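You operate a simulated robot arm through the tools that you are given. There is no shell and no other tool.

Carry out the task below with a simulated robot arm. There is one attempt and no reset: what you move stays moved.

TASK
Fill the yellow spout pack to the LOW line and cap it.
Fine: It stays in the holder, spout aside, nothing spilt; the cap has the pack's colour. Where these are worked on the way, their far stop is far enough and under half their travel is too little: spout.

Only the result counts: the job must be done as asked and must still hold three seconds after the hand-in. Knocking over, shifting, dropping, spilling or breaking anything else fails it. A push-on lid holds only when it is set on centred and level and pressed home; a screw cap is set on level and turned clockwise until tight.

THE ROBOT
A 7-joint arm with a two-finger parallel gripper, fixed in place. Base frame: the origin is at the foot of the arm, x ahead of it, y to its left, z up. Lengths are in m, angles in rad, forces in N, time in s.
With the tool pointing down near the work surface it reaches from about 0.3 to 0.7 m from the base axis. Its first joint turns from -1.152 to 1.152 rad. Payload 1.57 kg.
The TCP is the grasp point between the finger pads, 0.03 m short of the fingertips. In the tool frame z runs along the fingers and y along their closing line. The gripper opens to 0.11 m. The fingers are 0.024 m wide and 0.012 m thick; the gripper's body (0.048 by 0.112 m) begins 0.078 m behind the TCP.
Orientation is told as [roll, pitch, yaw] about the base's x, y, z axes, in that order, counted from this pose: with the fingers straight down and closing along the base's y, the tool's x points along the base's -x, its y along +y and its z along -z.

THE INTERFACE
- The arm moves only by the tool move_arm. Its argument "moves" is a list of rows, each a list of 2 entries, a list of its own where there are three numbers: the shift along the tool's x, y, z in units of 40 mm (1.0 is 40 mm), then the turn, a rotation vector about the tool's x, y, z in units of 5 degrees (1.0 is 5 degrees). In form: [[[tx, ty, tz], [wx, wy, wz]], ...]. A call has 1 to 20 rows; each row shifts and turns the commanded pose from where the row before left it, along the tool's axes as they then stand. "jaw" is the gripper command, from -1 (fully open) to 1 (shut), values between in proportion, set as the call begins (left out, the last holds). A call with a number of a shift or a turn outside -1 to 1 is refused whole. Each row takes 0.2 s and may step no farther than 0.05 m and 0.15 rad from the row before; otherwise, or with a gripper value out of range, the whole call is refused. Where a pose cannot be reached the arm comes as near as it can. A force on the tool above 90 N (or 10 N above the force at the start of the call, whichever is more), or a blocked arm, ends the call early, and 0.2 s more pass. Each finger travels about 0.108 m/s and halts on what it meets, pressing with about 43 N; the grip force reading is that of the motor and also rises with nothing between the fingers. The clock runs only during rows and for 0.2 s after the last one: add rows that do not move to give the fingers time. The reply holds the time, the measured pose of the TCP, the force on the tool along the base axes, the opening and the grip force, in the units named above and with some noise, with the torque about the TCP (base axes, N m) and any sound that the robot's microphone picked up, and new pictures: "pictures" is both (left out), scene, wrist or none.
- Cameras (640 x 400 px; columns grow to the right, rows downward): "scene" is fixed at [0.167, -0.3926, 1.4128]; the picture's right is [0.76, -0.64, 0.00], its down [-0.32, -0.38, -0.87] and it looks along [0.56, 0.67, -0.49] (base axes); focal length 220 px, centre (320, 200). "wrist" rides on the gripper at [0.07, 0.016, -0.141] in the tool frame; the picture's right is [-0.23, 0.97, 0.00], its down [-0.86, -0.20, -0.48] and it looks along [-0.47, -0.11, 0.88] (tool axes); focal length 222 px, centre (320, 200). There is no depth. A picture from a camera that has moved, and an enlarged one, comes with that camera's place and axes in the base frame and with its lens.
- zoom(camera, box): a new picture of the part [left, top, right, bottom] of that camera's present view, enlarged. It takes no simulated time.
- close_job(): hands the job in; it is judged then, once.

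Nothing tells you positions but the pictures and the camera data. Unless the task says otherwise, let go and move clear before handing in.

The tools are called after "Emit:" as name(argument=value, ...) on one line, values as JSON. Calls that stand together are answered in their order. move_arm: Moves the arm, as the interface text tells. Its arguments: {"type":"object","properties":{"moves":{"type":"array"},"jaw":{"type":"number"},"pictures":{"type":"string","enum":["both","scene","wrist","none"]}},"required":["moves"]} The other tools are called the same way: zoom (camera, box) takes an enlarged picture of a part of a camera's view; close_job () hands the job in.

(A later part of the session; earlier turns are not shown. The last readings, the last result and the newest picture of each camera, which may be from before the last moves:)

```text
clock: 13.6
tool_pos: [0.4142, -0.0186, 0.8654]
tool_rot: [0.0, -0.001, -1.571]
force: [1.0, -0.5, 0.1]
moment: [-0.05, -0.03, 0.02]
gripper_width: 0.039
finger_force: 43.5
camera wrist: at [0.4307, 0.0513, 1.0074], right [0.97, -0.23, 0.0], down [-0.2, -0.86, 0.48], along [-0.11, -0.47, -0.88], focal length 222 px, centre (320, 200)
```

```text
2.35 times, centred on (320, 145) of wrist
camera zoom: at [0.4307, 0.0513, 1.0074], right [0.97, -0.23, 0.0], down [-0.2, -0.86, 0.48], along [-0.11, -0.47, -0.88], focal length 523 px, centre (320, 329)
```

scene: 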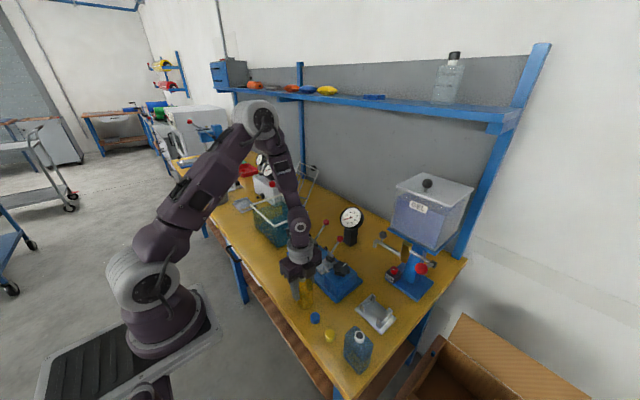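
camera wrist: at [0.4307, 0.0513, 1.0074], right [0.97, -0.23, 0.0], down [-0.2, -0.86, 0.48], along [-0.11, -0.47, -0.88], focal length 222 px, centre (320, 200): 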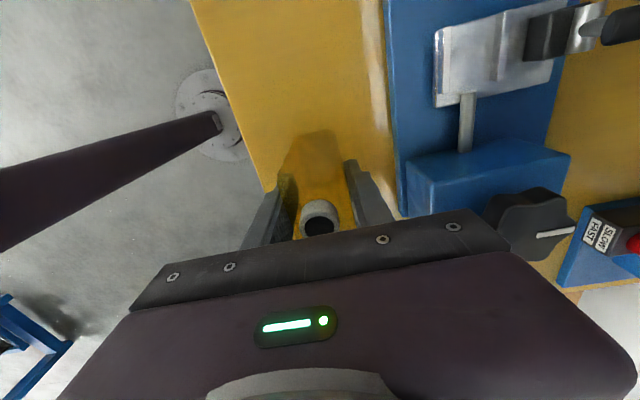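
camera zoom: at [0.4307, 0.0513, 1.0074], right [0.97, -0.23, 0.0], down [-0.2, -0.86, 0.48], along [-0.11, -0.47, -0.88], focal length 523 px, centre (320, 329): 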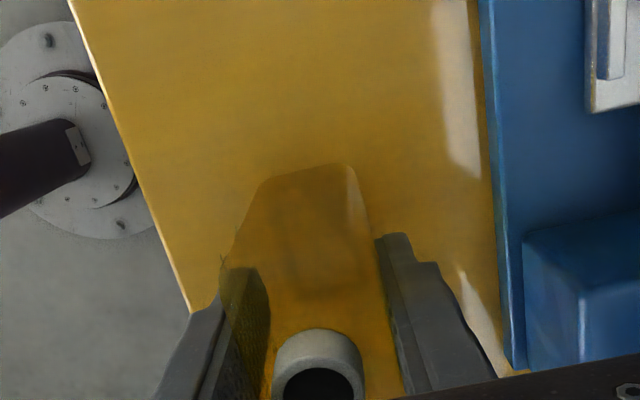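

The pack is gripped (39 mm wide, 43 N). I'll lift it well clear of the fixture block and carry it over to the holder.

Emit:
move_arm(moves=[[[0, 0, -0.5], [0, 0, 0]], [[0, 0, -1], [0, 0, 0]], [[0, 0, -1], [0, 0, 0]], [[0, 0, -1], [0, 0, 0]], [[0, 0, 0], [0, 0, 0]]], pictures="scene")

Emit:
move_arm(moves=[[[-0.718, 0.563, 0], [0, 0, 0]], [[-0.718, 0.563, 0], [0, 0, 0]], [[-0.718, 0.563, 0], [0, 0, 0]], [[-0.718, 0.563, 0], [0, 0, 0]], [[-0.718, 0.563, 0], [0, 0, 0]], [[-0.718, 0.563, 0], [0, 0, 0]], [[0, 0, 0], [0, 0, 0]], [[0, 0, 0], [0, 0, 0]]])

Emit:
zoom(camera="wrist", box=[240, 60, 400, 240])

Emit:
zoom(camera="scene", box=[330, 200, 430, 340])

```text
clock: 14.8
tool_pos: [0.4134, -0.0174, 1.0078]
tool_rot: [0.001, 0.0, -1.572]
force: [0.9, -0.5, 0.6]
moment: [0.02, 0.0, 0.0]
gripper_width: 0.0394
finger_force: 43.0
```

scene: 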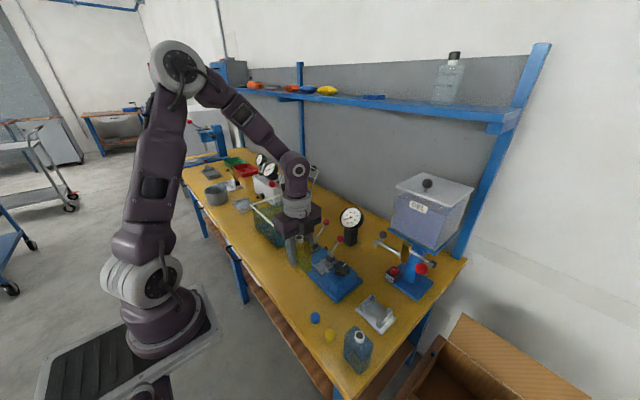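

```text
clock: 16.6
tool_pos: [0.548, -0.1911, 1.005]
tool_rot: [0.001, 0.0, -1.571]
force: [0.3, -0.4, -1.0]
moment: [0.0, 0.0, -0.04]
gripper_width: 0.0391
finger_force: 43.1
camera wrist: at [0.5641, -0.1194, 1.1475], right [0.97, -0.23, 0.0], down [-0.2, -0.86, 0.48], along [-0.11, -0.47, -0.88], focal length 222 px, centre (320, 200)
```

scene: 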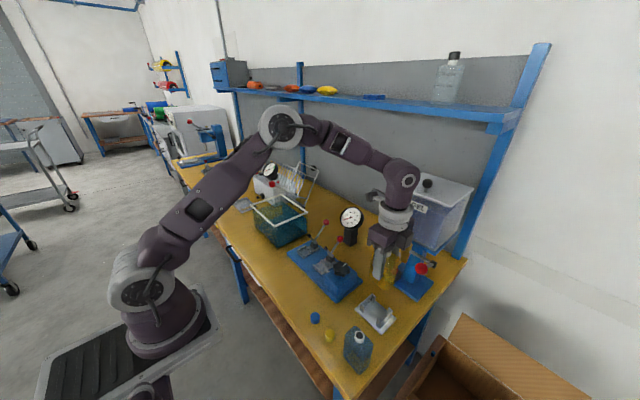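
wrist: 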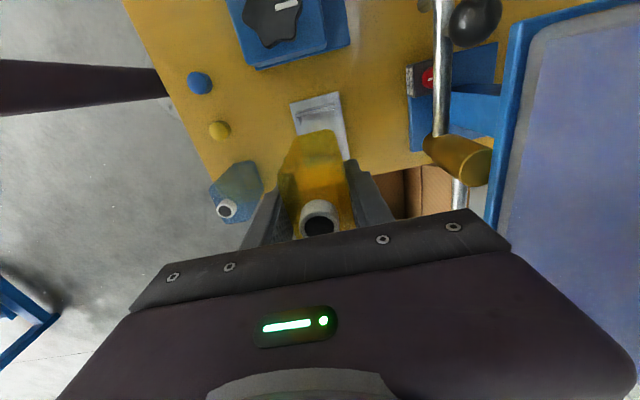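

```text
2.22 times, centred on (320, 150) of wrist
camera zoom: at [0.5641, -0.1194, 1.1475], right [0.97, -0.23, 0.0], down [-0.2, -0.86, 0.48], along [-0.11, -0.47, -0.88], focal length 494 px, centre (320, 311)
```

zoom: 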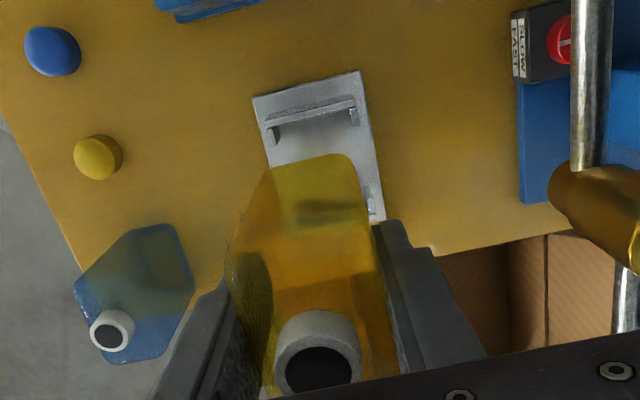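

```text
2.86 times, centred on (380, 270) of scene
camera zoom: at [0.1671, -0.3927, 1.4128], right [0.76, -0.64, 0.0], down [-0.32, -0.38, -0.87], along [0.56, 0.67, -0.49], focal length 628 px, centre (149, 0)
```

zoom: 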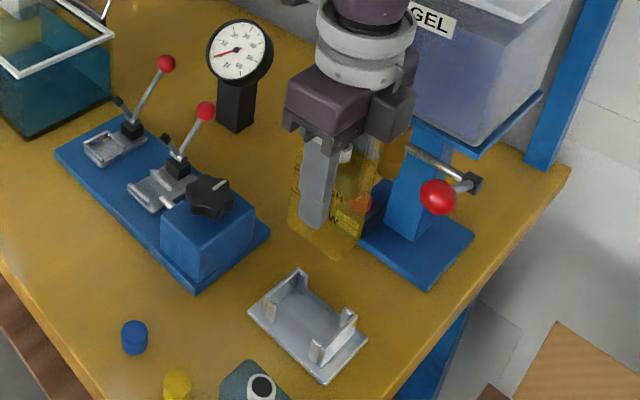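

The pack hangs level above the holder, and its centre appears 2–3 mm to the -y side of the TCP. I'll lower until it is just above the clip walls and compare directly.

Emit:
move_arm(moves=[[[0, 0, 0.75], [0, 0, 0]], [[0, 0, 0.75], [0, 0, 0]], [[0, 0, 0.7], [0, 0, 0]], [[0, 0, 0], [0, 0, 0]], [[0, 0, 0], [0, 0, 0]]])

Emit:
zoom(camera="wrist", box=[270, 80, 370, 180])

Emit:
zoom(camera="scene", box=[350, 250, 420, 340])

```text
clock: 17.8
tool_pos: [0.5495, -0.1894, 0.9158]
tool_rot: [0.0, 0.0, -1.571]
force: [-0.4, -0.3, -0.8]
moment: [-0.02, 0.03, 0.0]
gripper_width: 0.0391
finger_force: 42.7
camera wrist: at [0.5656, -0.1202, 1.0574], right [0.97, -0.23, 0.0], down [-0.2, -0.86, 0.48], along [-0.11, -0.47, -0.88], focal length 222 px, centre (320, 200)
```

scene: 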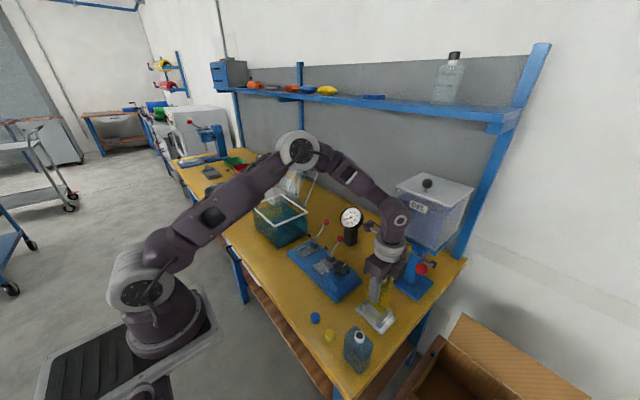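
wrist: 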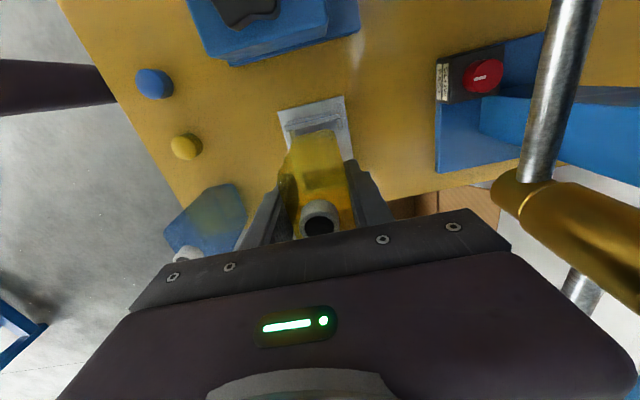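

```text
4.00 times, centred on (320, 130) of wrist
camera zoom: at [0.5656, -0.1202, 1.0574], right [0.97, -0.23, 0.0], down [-0.2, -0.86, 0.48], along [-0.11, -0.47, -0.88], focal length 888 px, centre (320, 480)
```

zoom: 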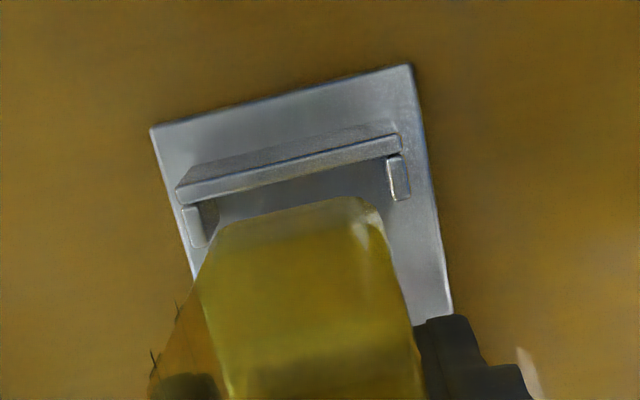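

```text
4.44 times, centred on (385, 295) of scene
camera zoom: at [0.1671, -0.3927, 1.4128], right [0.76, -0.64, 0.0], down [-0.32, -0.38, -0.87], along [0.56, 0.67, -0.49], focal length 977 px, centre (31, -222)
```

zoom: 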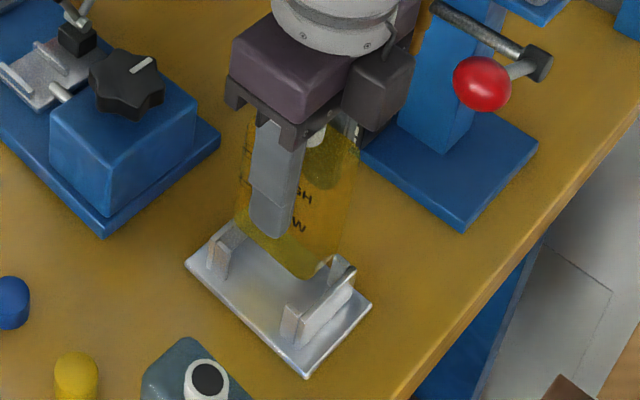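

The pack centre agrees with the holder centre to within about 1 mm. I'll correct by -1 mm in y and lower it slowly, watching the force.

Emit:
move_arm(moves=[[[-0.03, 0, 0], [0, 0, 0]], [[0, 0, 0.2], [0, 0, 0]], [[0, 0, 0.2], [0, 0, 0]], [[0, 0, 0.2], [0, 0, 0]], [[0, 0, 0.1], [0, 0, 0]], [[0, 0, 0], [0, 0, 0]]])

Emit:
zoom(camera="wrist", box=[270, 80, 370, 180])

Emit:
zoom(camera="scene", box=[350, 250, 420, 340])

```text
clock: 19.2
tool_pos: [0.5486, -0.1914, 0.8894]
tool_rot: [0.0, 0.001, -1.57]
force: [0.6, 0.6, -1.2]
moment: [-0.01, 0.02, -0.01]
gripper_width: 0.0391
finger_force: 42.6
camera wrist: at [0.5648, -0.1208, 1.0305], right [0.97, -0.23, 0.0], down [-0.2, -0.86, 0.48], along [-0.11, -0.47, -0.88], focal length 222 px, centre (320, 200)
```

scene: 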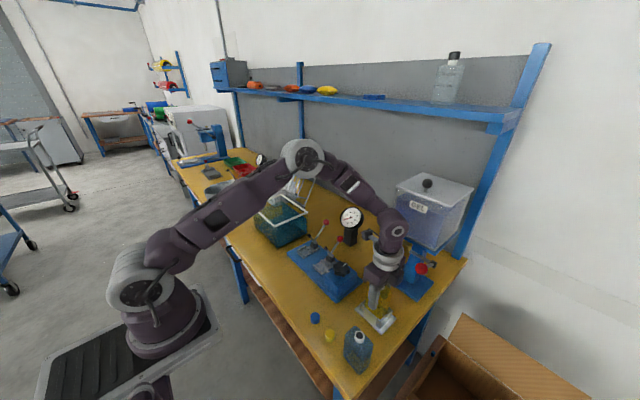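
wrist: 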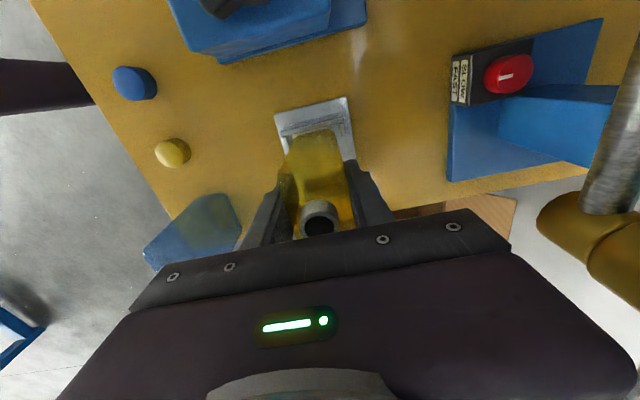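

```text
4.00 times, centred on (320, 130) of wrist
camera zoom: at [0.5648, -0.1208, 1.0305], right [0.97, -0.23, 0.0], down [-0.2, -0.86, 0.48], along [-0.11, -0.47, -0.88], focal length 888 px, centre (320, 480)
```

zoom: 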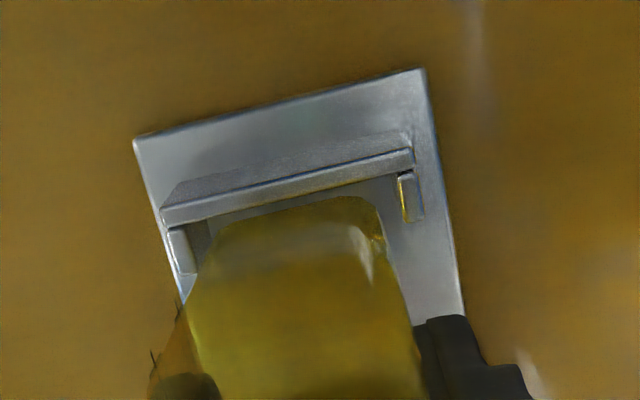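

```text
4.44 times, centred on (385, 295) of scene
camera zoom: at [0.1671, -0.3927, 1.4128], right [0.76, -0.64, 0.0], down [-0.32, -0.38, -0.87], along [0.56, 0.67, -0.49], focal length 977 px, centre (31, -222)
```

zoom: 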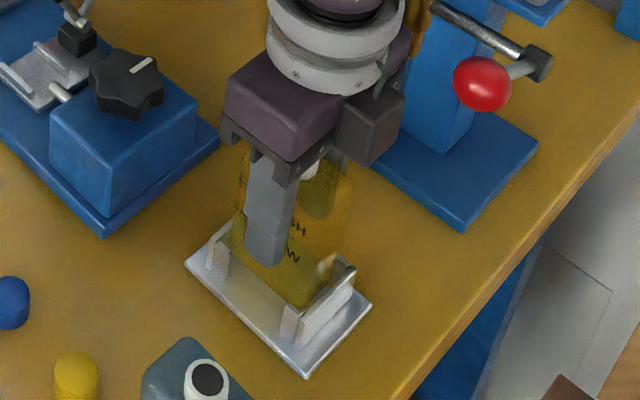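

No contact force so far and the pack is entering the clips cleanly. I'll keep lowering in small steps.

Emit:
move_arm(moves=[[[0, 0, 0.12], [0, 0, 0]], [[0, 0, 0.12], [0, 0, 0]], [[0, 0, 0.1], [0, 0, 0]], [[0, 0, 0], [0, 0, 0]]], pictures="none")

Emit:
move_arm(moves=[[[0, 0, 0.05], [0, 0, 0]], [[0, 0, 0], [0, 0, 0]]], pictures="none")

```text
clock: 20.2
tool_pos: [0.5498, -0.1909, 0.8749]
tool_rot: [0.0, 0.0, -1.571]
force: [0.5, 0.5, -0.2]
moment: [0.04, -0.01, 0.0]
gripper_width: 0.0393
finger_force: 43.0
```

```text
clock: 20.8
tool_pos: [0.5489, -0.1909, 0.8733]
tool_rot: [0.001, 0.0, -1.573]
force: [-0.9, -0.3, -1.4]
moment: [-0.03, 0.0, 0.0]
gripper_width: 0.0393
finger_force: 43.1
```

Emit:
move_arm(moves=[[[0, 0, 0.05], [0, 0, 0]], [[0, 0, 0], [0, 0, 0]]], pictures="none")

Emit:
move_arm(moves=[[[0, 0, 0.05], [0, 0, 0]], [[0, 0, 0], [0, 0, 0]]], pictures="none")

Emit:
zoom(camera="scene", box=[350, 250, 420, 340])

```text
clock: 21.4
tool_pos: [0.5488, -0.1912, 0.8697]
tool_rot: [0.002, 0.0, -1.569]
force: [-2.2, 1.1, 11.9]
moment: [0.14, 0.17, 0.01]
gripper_width: 0.0393
finger_force: 42.8
```

```text
clock: 22.0
tool_pos: [0.5492, -0.1922, 0.8707]
tool_rot: [0.004, -0.002, -1.572]
force: [-3.9, 0.8, 42.2]
moment: [0.23, 0.38, -0.01]
gripper_width: 0.0394
finger_force: 43.4
```

```text
4.44 times, centred on (385, 295) of scene
camera zoom: at [0.1662, -0.3924, 1.4129], right [0.76, -0.64, 0.0], down [-0.32, -0.38, -0.87], along [0.56, 0.67, -0.49], focal length 977 px, centre (31, -222)
```

zoom: 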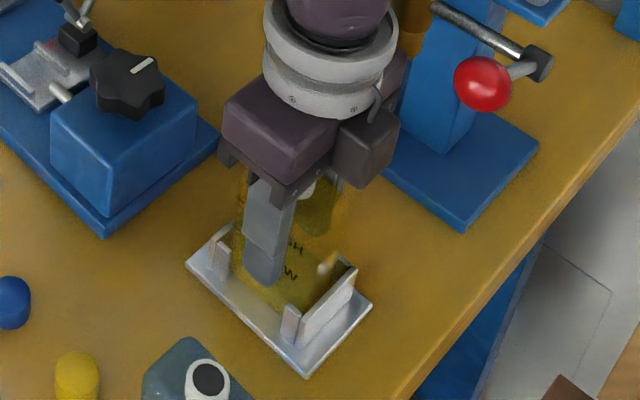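

The pack is seated on the holder plate, with contact at the expected height. I'll relax the press, open the gripper and retreat upward.

Emit:
move_arm(moves=[[[0, 0, -0.06], [0, 0, 0]], [[0, 0, 0], [0, 0, 0]]], pictures="none")

Emit:
move_arm(moves=[[[0, 0, 0], [0, 0, 0]], [[0, 0, 0], [0, 0, 0]], [[0, 0, 0], [0, 0, 0]]], jaw=-0.27)

Emit:
zoom(camera="scene", box=[350, 250, 420, 340])

Emit:
zoom(camera="wrist", box=[240, 80, 400, 240])

```text
clock: 22.6
tool_pos: [0.5497, -0.1907, 0.8704]
tool_rot: [0.0, -0.001, -1.57]
force: [3.4, -4.3, 13.8]
moment: [-0.41, -0.23, 0.0]
gripper_width: 0.0393
finger_force: 43.4
```

```text
clock: 23.4
tool_pos: [0.5479, -0.19, 0.8704]
tool_rot: [0.001, -0.001, -1.57]
force: [0.0, -0.6, -0.1]
moment: [-0.01, -0.01, 0.0]
gripper_width: 0.0698
finger_force: 0.1
camera wrist: at [0.5648, -0.1205, 1.0132], right [0.97, -0.23, 0.0], down [-0.2, -0.86, 0.48], along [-0.11, -0.47, -0.88], focal length 222 px, centre (320, 200)
```

scene: 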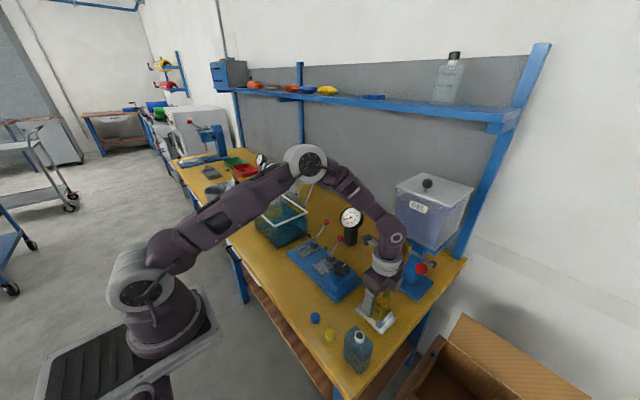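
wrist: 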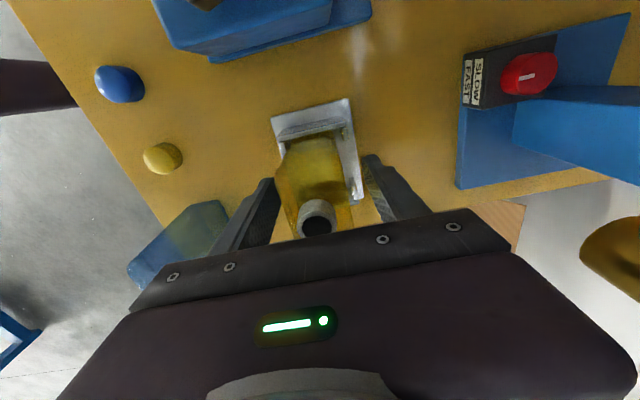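

```text
4.44 times, centred on (385, 295) of scene
camera zoom: at [0.167, -0.3926, 1.4128], right [0.76, -0.64, 0.0], down [-0.32, -0.38, -0.87], along [0.56, 0.67, -0.49], focal length 977 px, centre (31, -222)
```

zoom: 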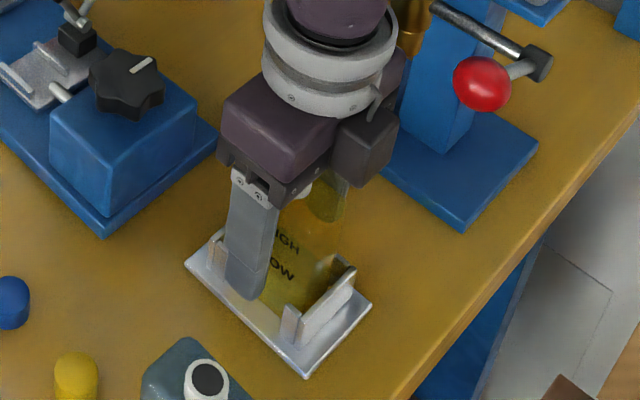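

```text
2.50 times, centred on (320, 160) of wrist
camera zoom: at [0.5648, -0.1205, 1.0132], right [0.97, -0.23, 0.0], down [-0.2, -0.86, 0.48], along [-0.11, -0.47, -0.88], focal length 555 px, centre (320, 300)
```

zoom: 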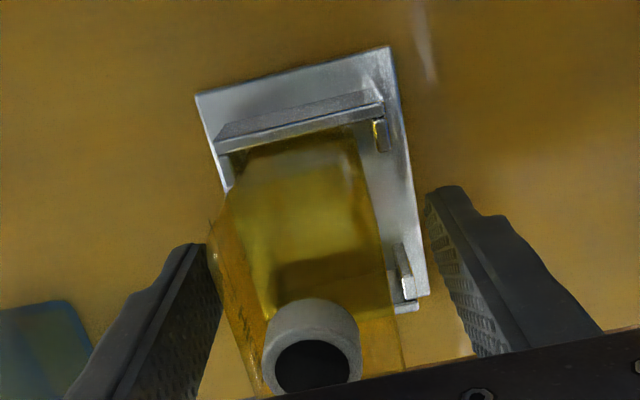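

The pack stands free in the holder. I'll retreat straight up, then shift away and turn the tool back to zero yaw to work the spout.

Emit:
move_arm(moves=[[[0, 0, -0.5], [0, 0, 0]], [[0, 0, -1], [0, 0, 0]], [[0, 0, -1], [0, 0, 0]], [[0, 0, -1], [0, 0, 0]], [[0, 0, -1], [0, 0, 0]], [[0, 0, 0], [0, 0, 0]]])

Emit:
zoom(camera="wrist", box=[285, 90, 365, 190])

Emit:
zoom(camera="scene", box=[350, 250, 420, 340])

```text
clock: 24.8
tool_pos: [0.5499, -0.1895, 1.0533]
tool_rot: [-0.001, 0.0, -1.572]
force: [-0.3, -0.8, -0.4]
moment: [-0.01, 0.01, 0.02]
gripper_width: 0.0699
finger_force: 0.0
camera wrist: at [0.5657, -0.1201, 1.1941], right [0.97, -0.23, 0.0], down [-0.2, -0.86, 0.48], along [-0.11, -0.47, -0.88], focal length 222 px, centre (320, 200)
```

scene: 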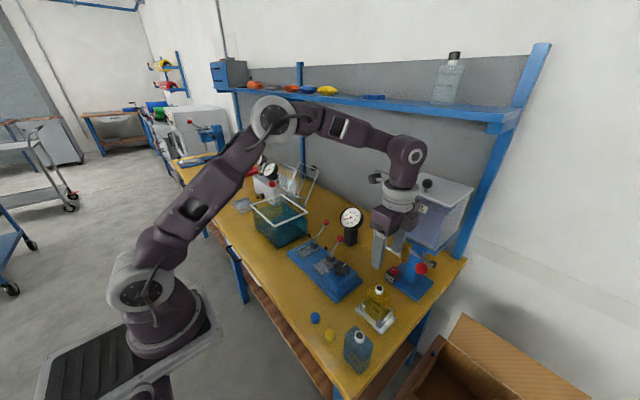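
wrist: 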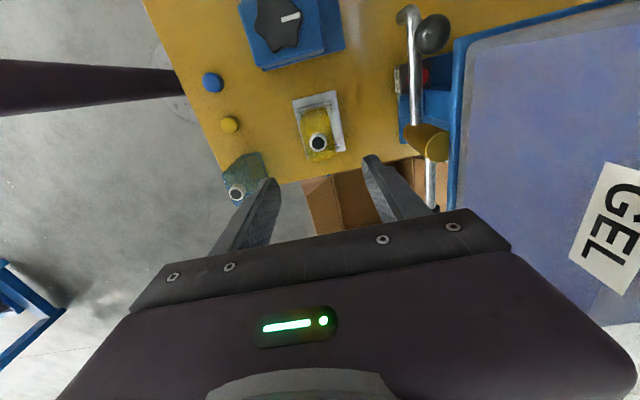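

```text
4.00 times, centred on (325, 140) of wrist
camera zoom: at [0.5657, -0.1201, 1.1941], right [0.97, -0.23, 0.0], down [-0.2, -0.86, 0.48], along [-0.11, -0.47, -0.88], focal length 888 px, centre (300, 440)
```

zoom: 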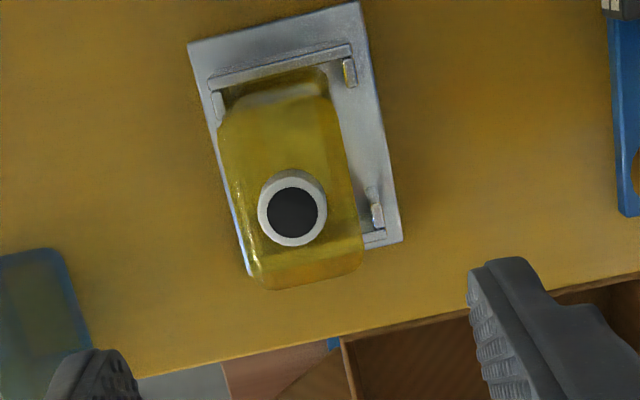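

```text
4.44 times, centred on (385, 295) of scene
camera zoom: at [0.167, -0.3926, 1.4128], right [0.76, -0.64, 0.0], down [-0.32, -0.38, -0.87], along [0.56, 0.67, -0.49], focal length 977 px, centre (31, -222)
```

zoom: 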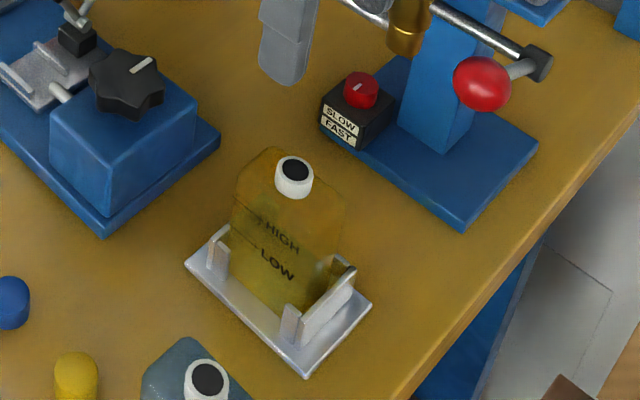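

The pack stands upright in the holder with its neck at about (0.548, -0.189, 0.914), and the lines are readable from the scene camera. I'll move aside to +y and rotate the tool to zero yaw, with the jaw at 50 mm.

Emit:
move_arm(moves=[[[0.85, 0, -0.3], [0, 0, 0]], [[0.85, 0, -0.3], [0, 0, 0]], [[0, 0, 0], [0, 0, -1]], [[0, 0, 0], [0, 0, -1]], [[0, 0, 0], [0, 0, -1]], [[0, 0, 0], [0, 0, -1]], [[0, 0, 0], [0, 0, -1]], [[0, 0, 0], [0, 0, -1]], [[0, 0, 0], [0, 0, -1]], [[0, 0, 0], [0, 0, -1]], [[0, 0, 0], [0, 0, -1]], [[0, 0, 0], [0, 0, -1]], [[0, 0, 0], [0, 0, -1]], [[0, 0, 0], [0, 0, -1]], [[0, 0, 0], [0, 0, -1]], [[0, 0, 0], [0, 0, -1]], [[0, 0, 0], [0, 0, -1]], [[0, 0, 0], [0, 0, -1]], [[0, 0, 0], [0, 0, -1]], [[0, 0, 0], [0, 0, -1]]], jaw=0.09)

Emit:
zoom(camera="scene", box=[330, 180, 450, 290])

```text
clock: 29.0
tool_pos: [0.5486, -0.1237, 1.0761]
tool_rot: [0.001, 0.001, 0.002]
force: [-0.7, -0.1, -0.1]
moment: [0.0, -0.02, -0.03]
gripper_width: 0.0501
finger_force: 0.1
camera wrist: at [0.4791, -0.107, 1.2181], right [0.23, 0.97, 0.0], down [0.86, -0.2, 0.48], along [0.47, -0.11, -0.88], focal length 222 px, centre (320, 200)
```

scene: 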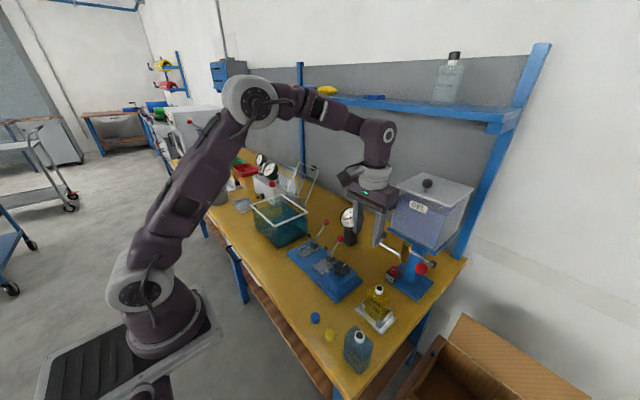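
wrist: 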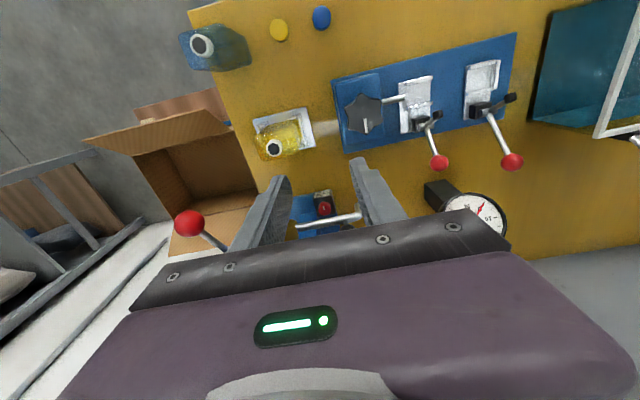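

```text
3.64 times, centred on (390, 235) of scene
camera zoom: at [0.167, -0.3926, 1.4128], right [0.76, -0.64, 0.0], down [-0.32, -0.38, -0.87], along [0.56, 0.67, -0.49], focal length 800 px, centre (66, 73)
```

zoom: 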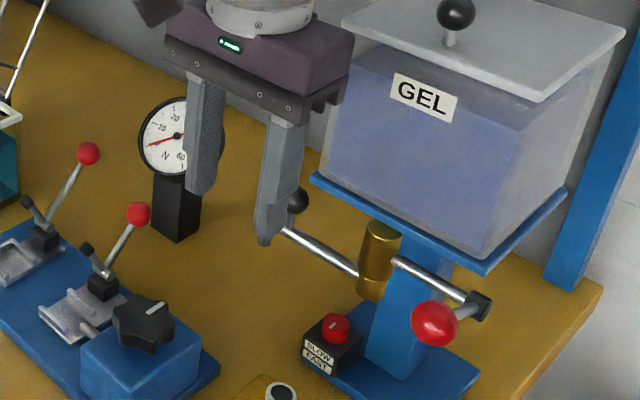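

The tool is at zero yaw. I'll stage the -y finger behind (+x of) the spout's elbow at a safe height, keeping the hand clear of the tank edge at y=-0.12.

Emit:
move_arm(moves=[[[0, 0.86, 0], [0, 0, 0]], [[0, 0.86, 0], [0, 0, 0]], [[-0.8, 0, 0], [0, 0, 0]], [[-0.8, 0, 0], [0, 0, 0]], [[-0.8, 0, 0], [0, 0, 0]], [[-0.78, 0, 0], [0, 0, 0]], [[0, 0, 0], [0, 0, 0]], [[0, 0, 0], [0, 0, 0]]])

Emit:
zoom(camera="scene", box=[330, 170, 450, 290])

Emit:
zoom(camera="wrist", box=[180, 100, 420, 260])

```text
clock: 30.8
tool_pos: [0.6589, -0.0523, 1.0764]
tool_rot: [-0.001, 0.003, 0.001]
force: [-0.2, 0.1, 0.6]
moment: [-0.02, -0.02, -0.02]
gripper_width: 0.05
finger_force: 0.1
out of reach, approached as far as the arm can: row 6
camera wrist: at [0.5891, -0.0362, 1.2191], right [0.23, 0.97, 0.0], down [0.86, -0.2, 0.48], along [0.47, -0.11, -0.88], focal length 222 px, centre (320, 200)
```

scene: 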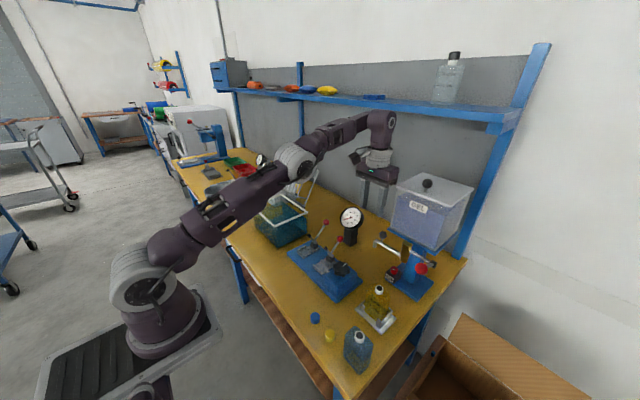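
wrist: 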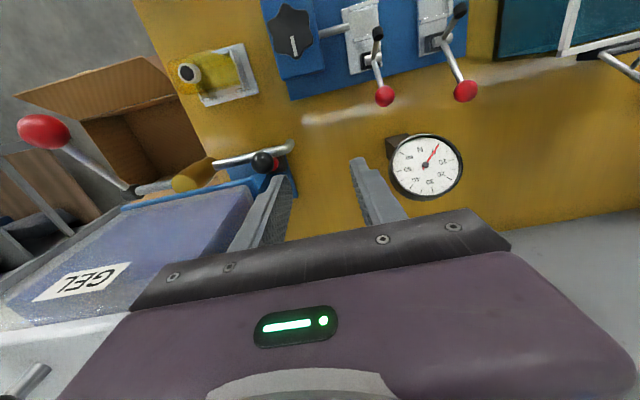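

```text
3.33 times, centred on (390, 230) of scene
camera zoom: at [0.167, -0.3927, 1.4128], right [0.76, -0.64, 0.0], down [-0.32, -0.38, -0.87], along [0.56, 0.67, -0.49], focal length 733 px, centre (87, 100)
```

zoom: 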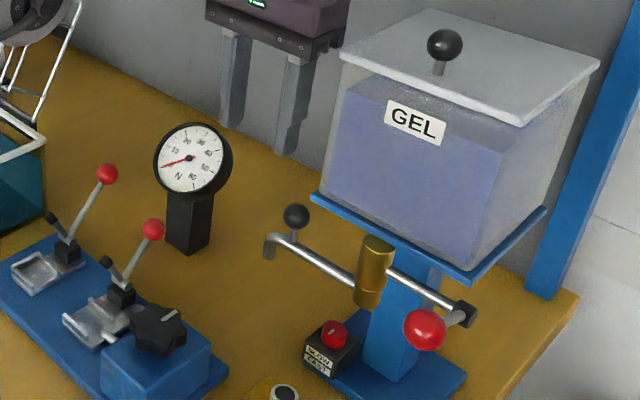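

```text
2.50 times, centred on (300, 180) of wrist
camera zoom: at [0.5891, -0.0362, 1.2191], right [0.23, 0.97, 0.0], down [0.86, -0.2, 0.48], along [0.47, -0.11, -0.88], focal length 555 px, centre (370, 250)
```

zoom: 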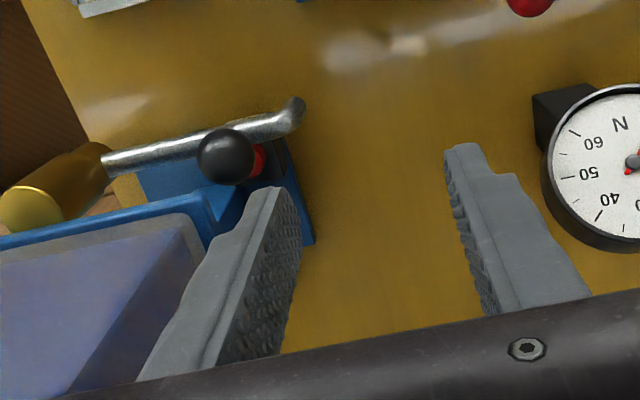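

Full reach is tight at this height, but the reach geometry says it improves lower down. I'll shift +y so the finger clears the elbow, descend beside it, then move in behind.

Emit:
move_arm(moves=[[[0.1, 0.42, 0], [0, 0, 0]], [[0, 0, 0.8], [0, 0, 0]], [[0, 0, 0.8], [0, 0, 0]], [[0, 0, 0.9], [0, 0, 0]], [[0, 0, 0], [0, 0, 0]]])

Emit:
zoom(camera="scene", box=[330, 170, 450, 290])

Emit:
zoom(camera="wrist", box=[180, 60, 460, 260])

```text
clock: 32.0
tool_pos: [0.6549, -0.0364, 0.9756]
tool_rot: [0.0, 0.002, -0.001]
force: [0.2, -0.1, -0.2]
moment: [0.0, 0.0, 0.02]
gripper_width: 0.0506
finger_force: 0.1
camera wrist: at [0.5851, -0.0193, 1.1177], right [0.23, 0.97, 0.0], down [0.86, -0.2, 0.48], along [0.47, -0.11, -0.88], focal length 222 px, centre (320, 200)
```

scene: 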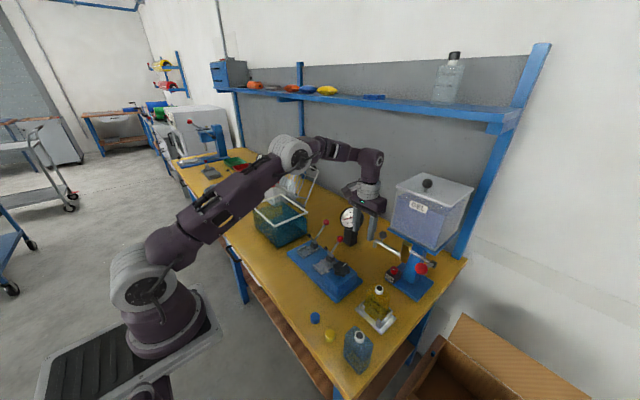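
wrist: 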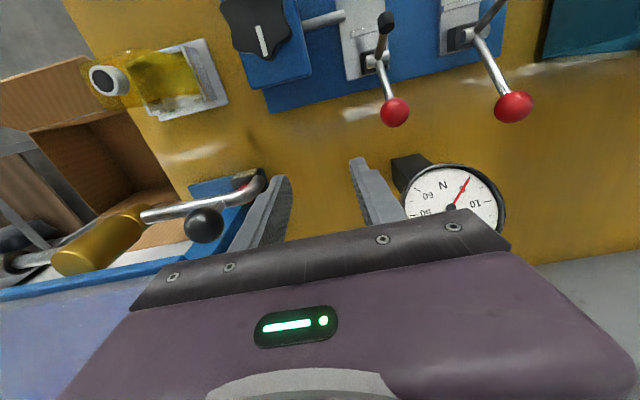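

```text
3.33 times, centred on (390, 230) of scene
camera zoom: at [0.167, -0.3926, 1.4128], right [0.76, -0.64, 0.0], down [-0.32, -0.38, -0.87], along [0.56, 0.67, -0.49], focal length 733 px, centre (87, 100)
```

zoom: 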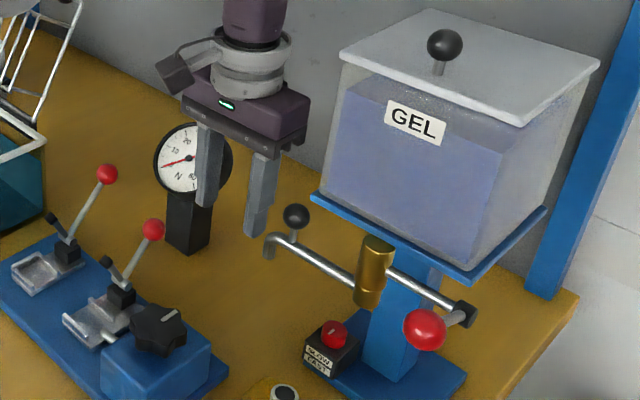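

```text
2.00 times, centred on (320, 160) of wrist
camera zoom: at [0.5851, -0.0193, 1.1177], right [0.23, 0.97, 0.0], down [0.86, -0.2, 0.48], along [0.47, -0.11, -0.88], focal length 444 px, centre (320, 280)
```

zoom: 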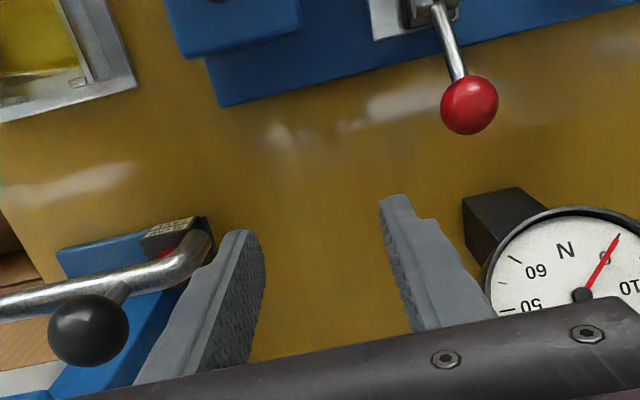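

The finger is beside the elbow at the right height. I'll move +x past it and then -y, to sit behind the spout end.

Emit:
move_arm(moves=[[[-0.65, 0, 0], [0, 0, 0]], [[0, 0, 0], [0, 0, 0]], [[0, -0.5, 0], [0, 0, 0]], [[0, 0, 0], [0, 0, 0]]])

Emit:
zoom(camera="scene", box=[330, 170, 450, 290])

Emit:
zoom(camera="wrist", box=[180, 60, 460, 260])

```text
clock: 33.0
tool_pos: [0.6812, -0.0566, 0.9765]
tool_rot: [-0.001, 0.0, 0.0]
force: [0.0, 1.0, 0.5]
moment: [0.01, -0.03, 0.01]
gripper_width: 0.0501
finger_force: 0.1
camera wrist: at [0.6118, -0.0398, 1.1182], right [0.23, 0.97, 0.0], down [0.86, -0.2, 0.48], along [0.47, -0.11, -0.88], focal length 222 px, centre (320, 200)
```

scene: 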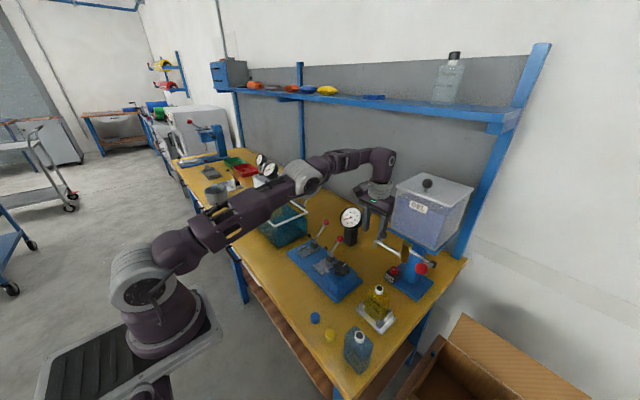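
wrist: 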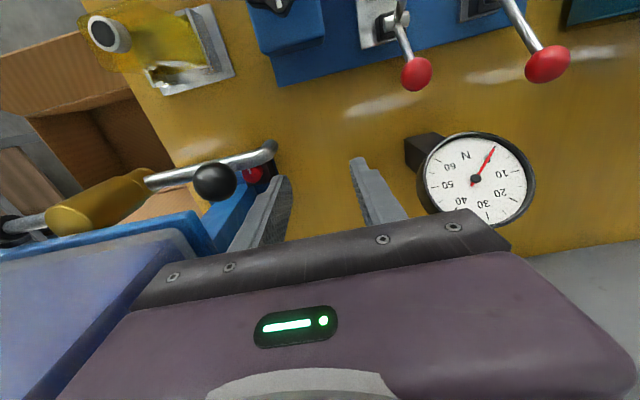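

```text
3.33 times, centred on (390, 230) of scene
camera zoom: at [0.167, -0.3927, 1.4128], right [0.76, -0.64, 0.0], down [-0.32, -0.38, -0.87], along [0.56, 0.67, -0.49], focal length 733 px, centre (87, 100)
```

zoom: 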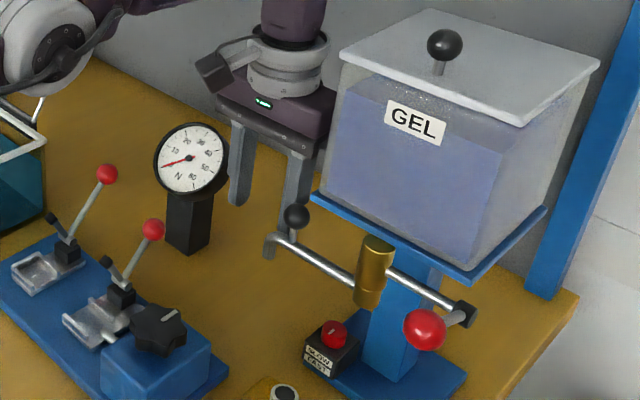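

```text
2.00 times, centred on (320, 160) of wrist
camera zoom: at [0.6118, -0.0398, 1.1182], right [0.23, 0.97, 0.0], down [0.86, -0.2, 0.48], along [0.47, -0.11, -0.88], focal length 444 px, centre (320, 280)
```

zoom: 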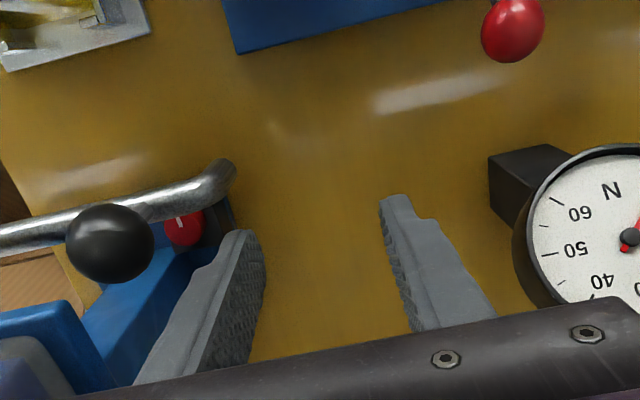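

The finger now stands just behind the spout end. I'll push towards -x along the arc, slowly.

Emit:
move_arm(moves=[[[0.33, -0.06, 0], [0, 0, 0]], [[0.32, -0.01, 0], [0, 0, 0]], [[0.32, -0.01, 0], [0, 0, 0]], [[0.3, -0.1, 0], [0, 0, 0]], [[0.31, -0.1, 0], [0, 0, 0]], [[0, 0, 0], [0, 0, 0]]])

Emit:
zoom(camera="scene", box=[330, 170, 450, 290])

Emit:
zoom(camera="wrist", box=[180, 60, 460, 260])

```text
clock: 34.4
tool_pos: [0.618, -0.0682, 0.9762]
tool_rot: [-0.001, 0.001, -0.001]
force: [0.6, 0.2, 0.8]
moment: [0.01, 0.0, 0.01]
gripper_width: 0.0501
finger_force: 0.0
camera wrist: at [0.5481, -0.0505, 1.1187], right [0.23, 0.97, 0.0], down [0.86, -0.2, 0.48], along [0.47, -0.11, -0.88], focal length 222 px, centre (320, 200)
```

scene: 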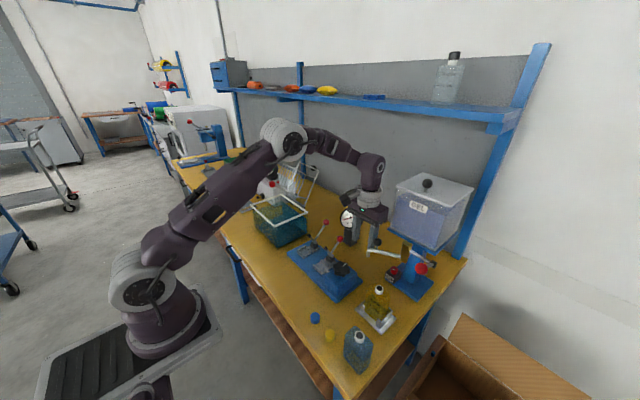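
wrist: 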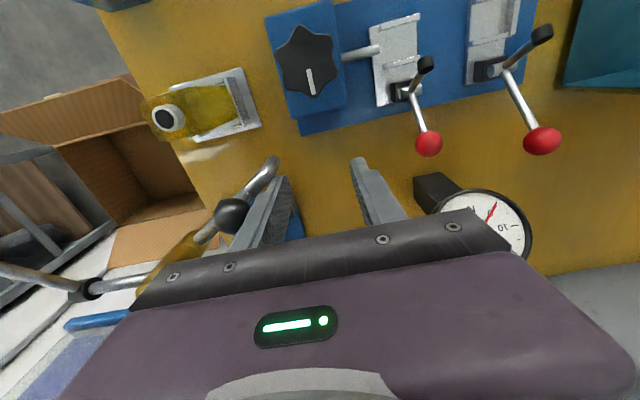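

```text
3.33 times, centred on (390, 230) of scene
camera zoom: at [0.167, -0.3927, 1.4128], right [0.76, -0.64, 0.0], down [-0.32, -0.38, -0.87], along [0.56, 0.67, -0.49], focal length 733 px, centre (87, 100)
```

zoom: 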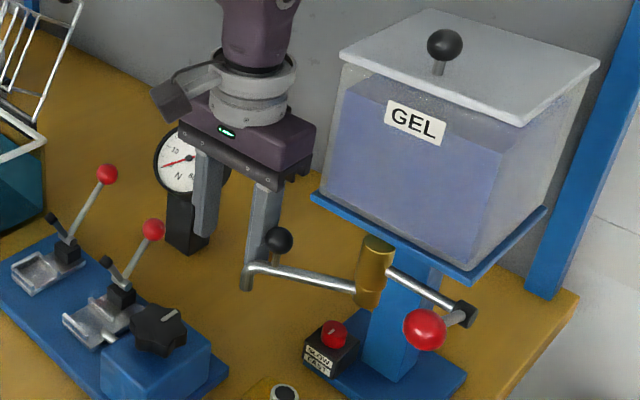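

```text
2.00 times, centred on (320, 160) of wrist
camera zoom: at [0.5481, -0.0505, 1.1187], right [0.23, 0.97, 0.0], down [0.86, -0.2, 0.48], along [0.47, -0.11, -0.88], focal length 444 px, centre (320, 280)
```

zoom: 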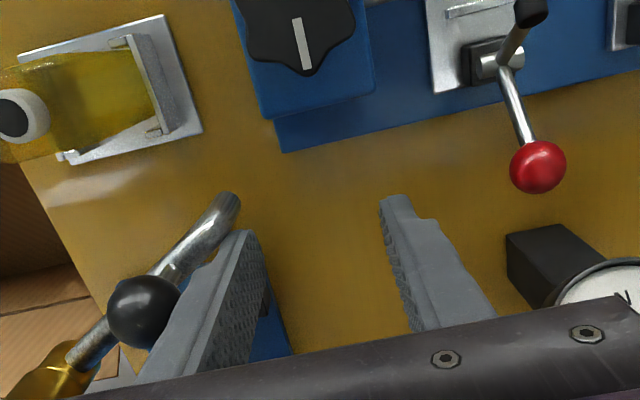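

The spout is following, at about 30°. I'll continue along the arc to about 75°.

Emit:
move_arm(moves=[[[0.275, -0.155, 0], [0, 0, 0]], [[0.275, -0.155, 0], [0, 0, 0]], [[0.215, -0.245, 0], [0, 0, 0]], [[0.215, -0.245, 0], [0, 0, 0]], [[0.15, -0.29, 0], [0, 0, 0]], [[0.15, -0.29, 0], [0, 0, 0]], [[0, 0, 0], [0, 0, 0]]])

Emit:
zoom(camera="scene", box=[330, 200, 450, 320])

Emit:
zoom(camera="wrist", box=[140, 60, 420, 260])

```text
clock: 36.0
tool_pos: [0.5665, -0.1223, 0.9774]
tool_rot: [-0.002, -0.001, 0.001]
force: [0.4, 1.1, 0.0]
moment: [-0.01, 0.0, -0.02]
gripper_width: 0.0501
finger_force: 0.0
camera wrist: at [0.4976, -0.1053, 1.119], right [0.23, 0.97, 0.0], down [0.85, -0.2, 0.48], along [0.47, -0.11, -0.88], focal length 222 px, centre (320, 200)
```

scene: 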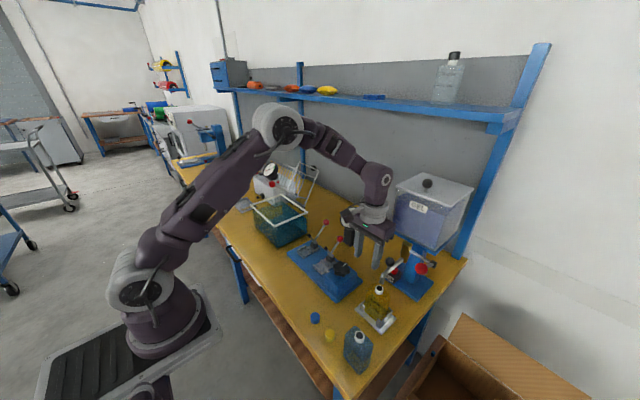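
wrist: 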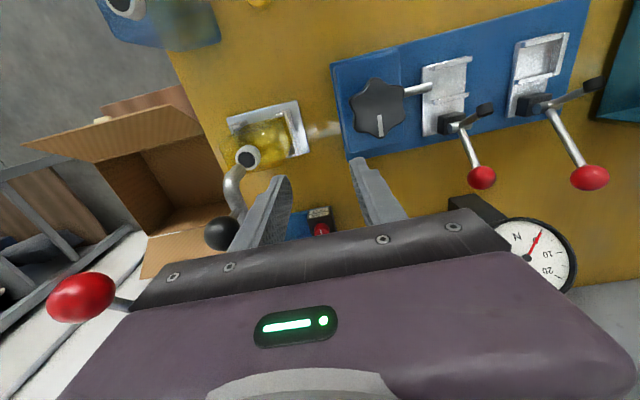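

```text
3.33 times, centred on (390, 260) of scene
camera zoom: at [0.167, -0.3927, 1.4128], right [0.76, -0.64, 0.0], down [-0.32, -0.38, -0.87], along [0.56, 0.67, -0.49], focal length 733 px, centre (87, 0)
```

zoom: 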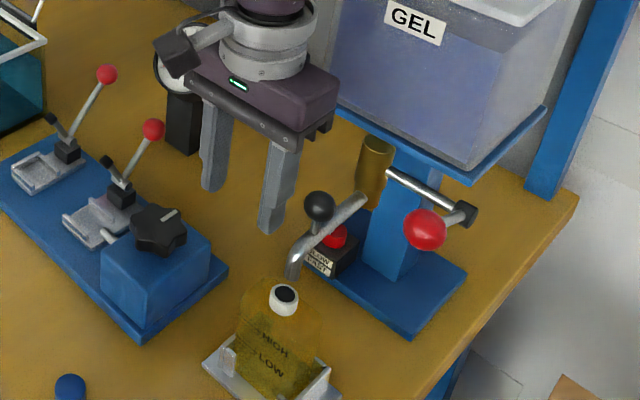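

```text
2.00 times, centred on (280, 160) of wrist
camera zoom: at [0.4976, -0.1053, 1.119], right [0.23, 0.97, 0.0], down [0.85, -0.2, 0.48], along [0.47, -0.11, -0.88], focal length 444 px, centre (400, 280)
```

zoom: 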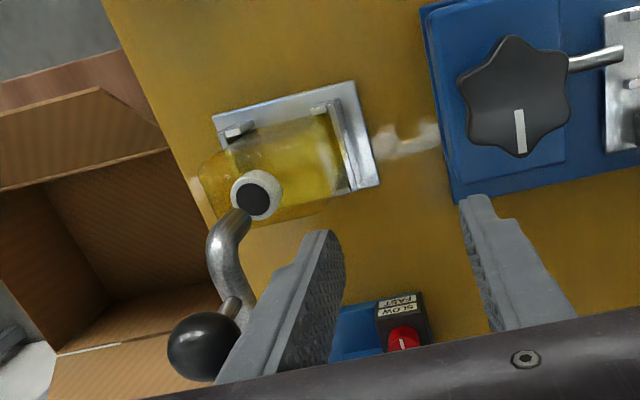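

The outlet now appears almost above the pack's neck. I'll zoom in to judge the alignment.

Emit:
zoom(camera="scene", box=[358, 255, 398, 315])

Emit:
zoom(camera="wrist", box=[210, 130, 280, 180])

```text
6.67 times, centred on (378, 285) of scene
camera zoom: at [0.167, -0.3927, 1.4128], right [0.76, -0.64, 0.0], down [-0.32, -0.38, -0.87], along [0.56, 0.67, -0.49], focal length 1466 px, centre (-67, -367)
```

zoom: 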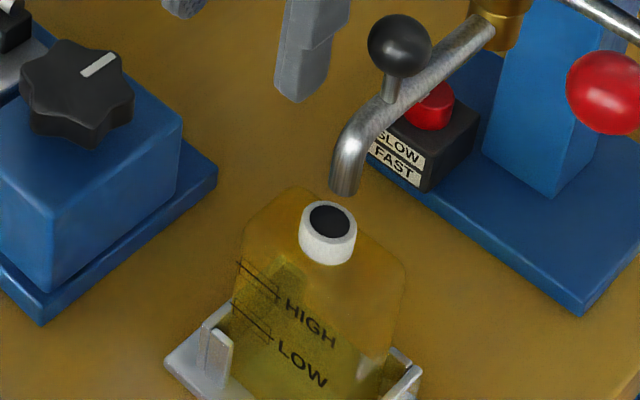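

```text
8.00 times, centred on (245, 155) of wrist
camera zoom: at [0.4976, -0.1053, 1.119], right [0.23, 0.97, 0.0], down [0.85, -0.2, 0.48], along [0.47, -0.11, -0.88], focal length 1777 px, centre (920, 560)
```

zoom: 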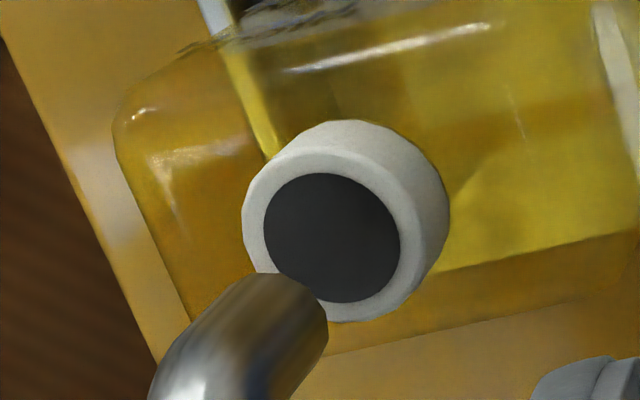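

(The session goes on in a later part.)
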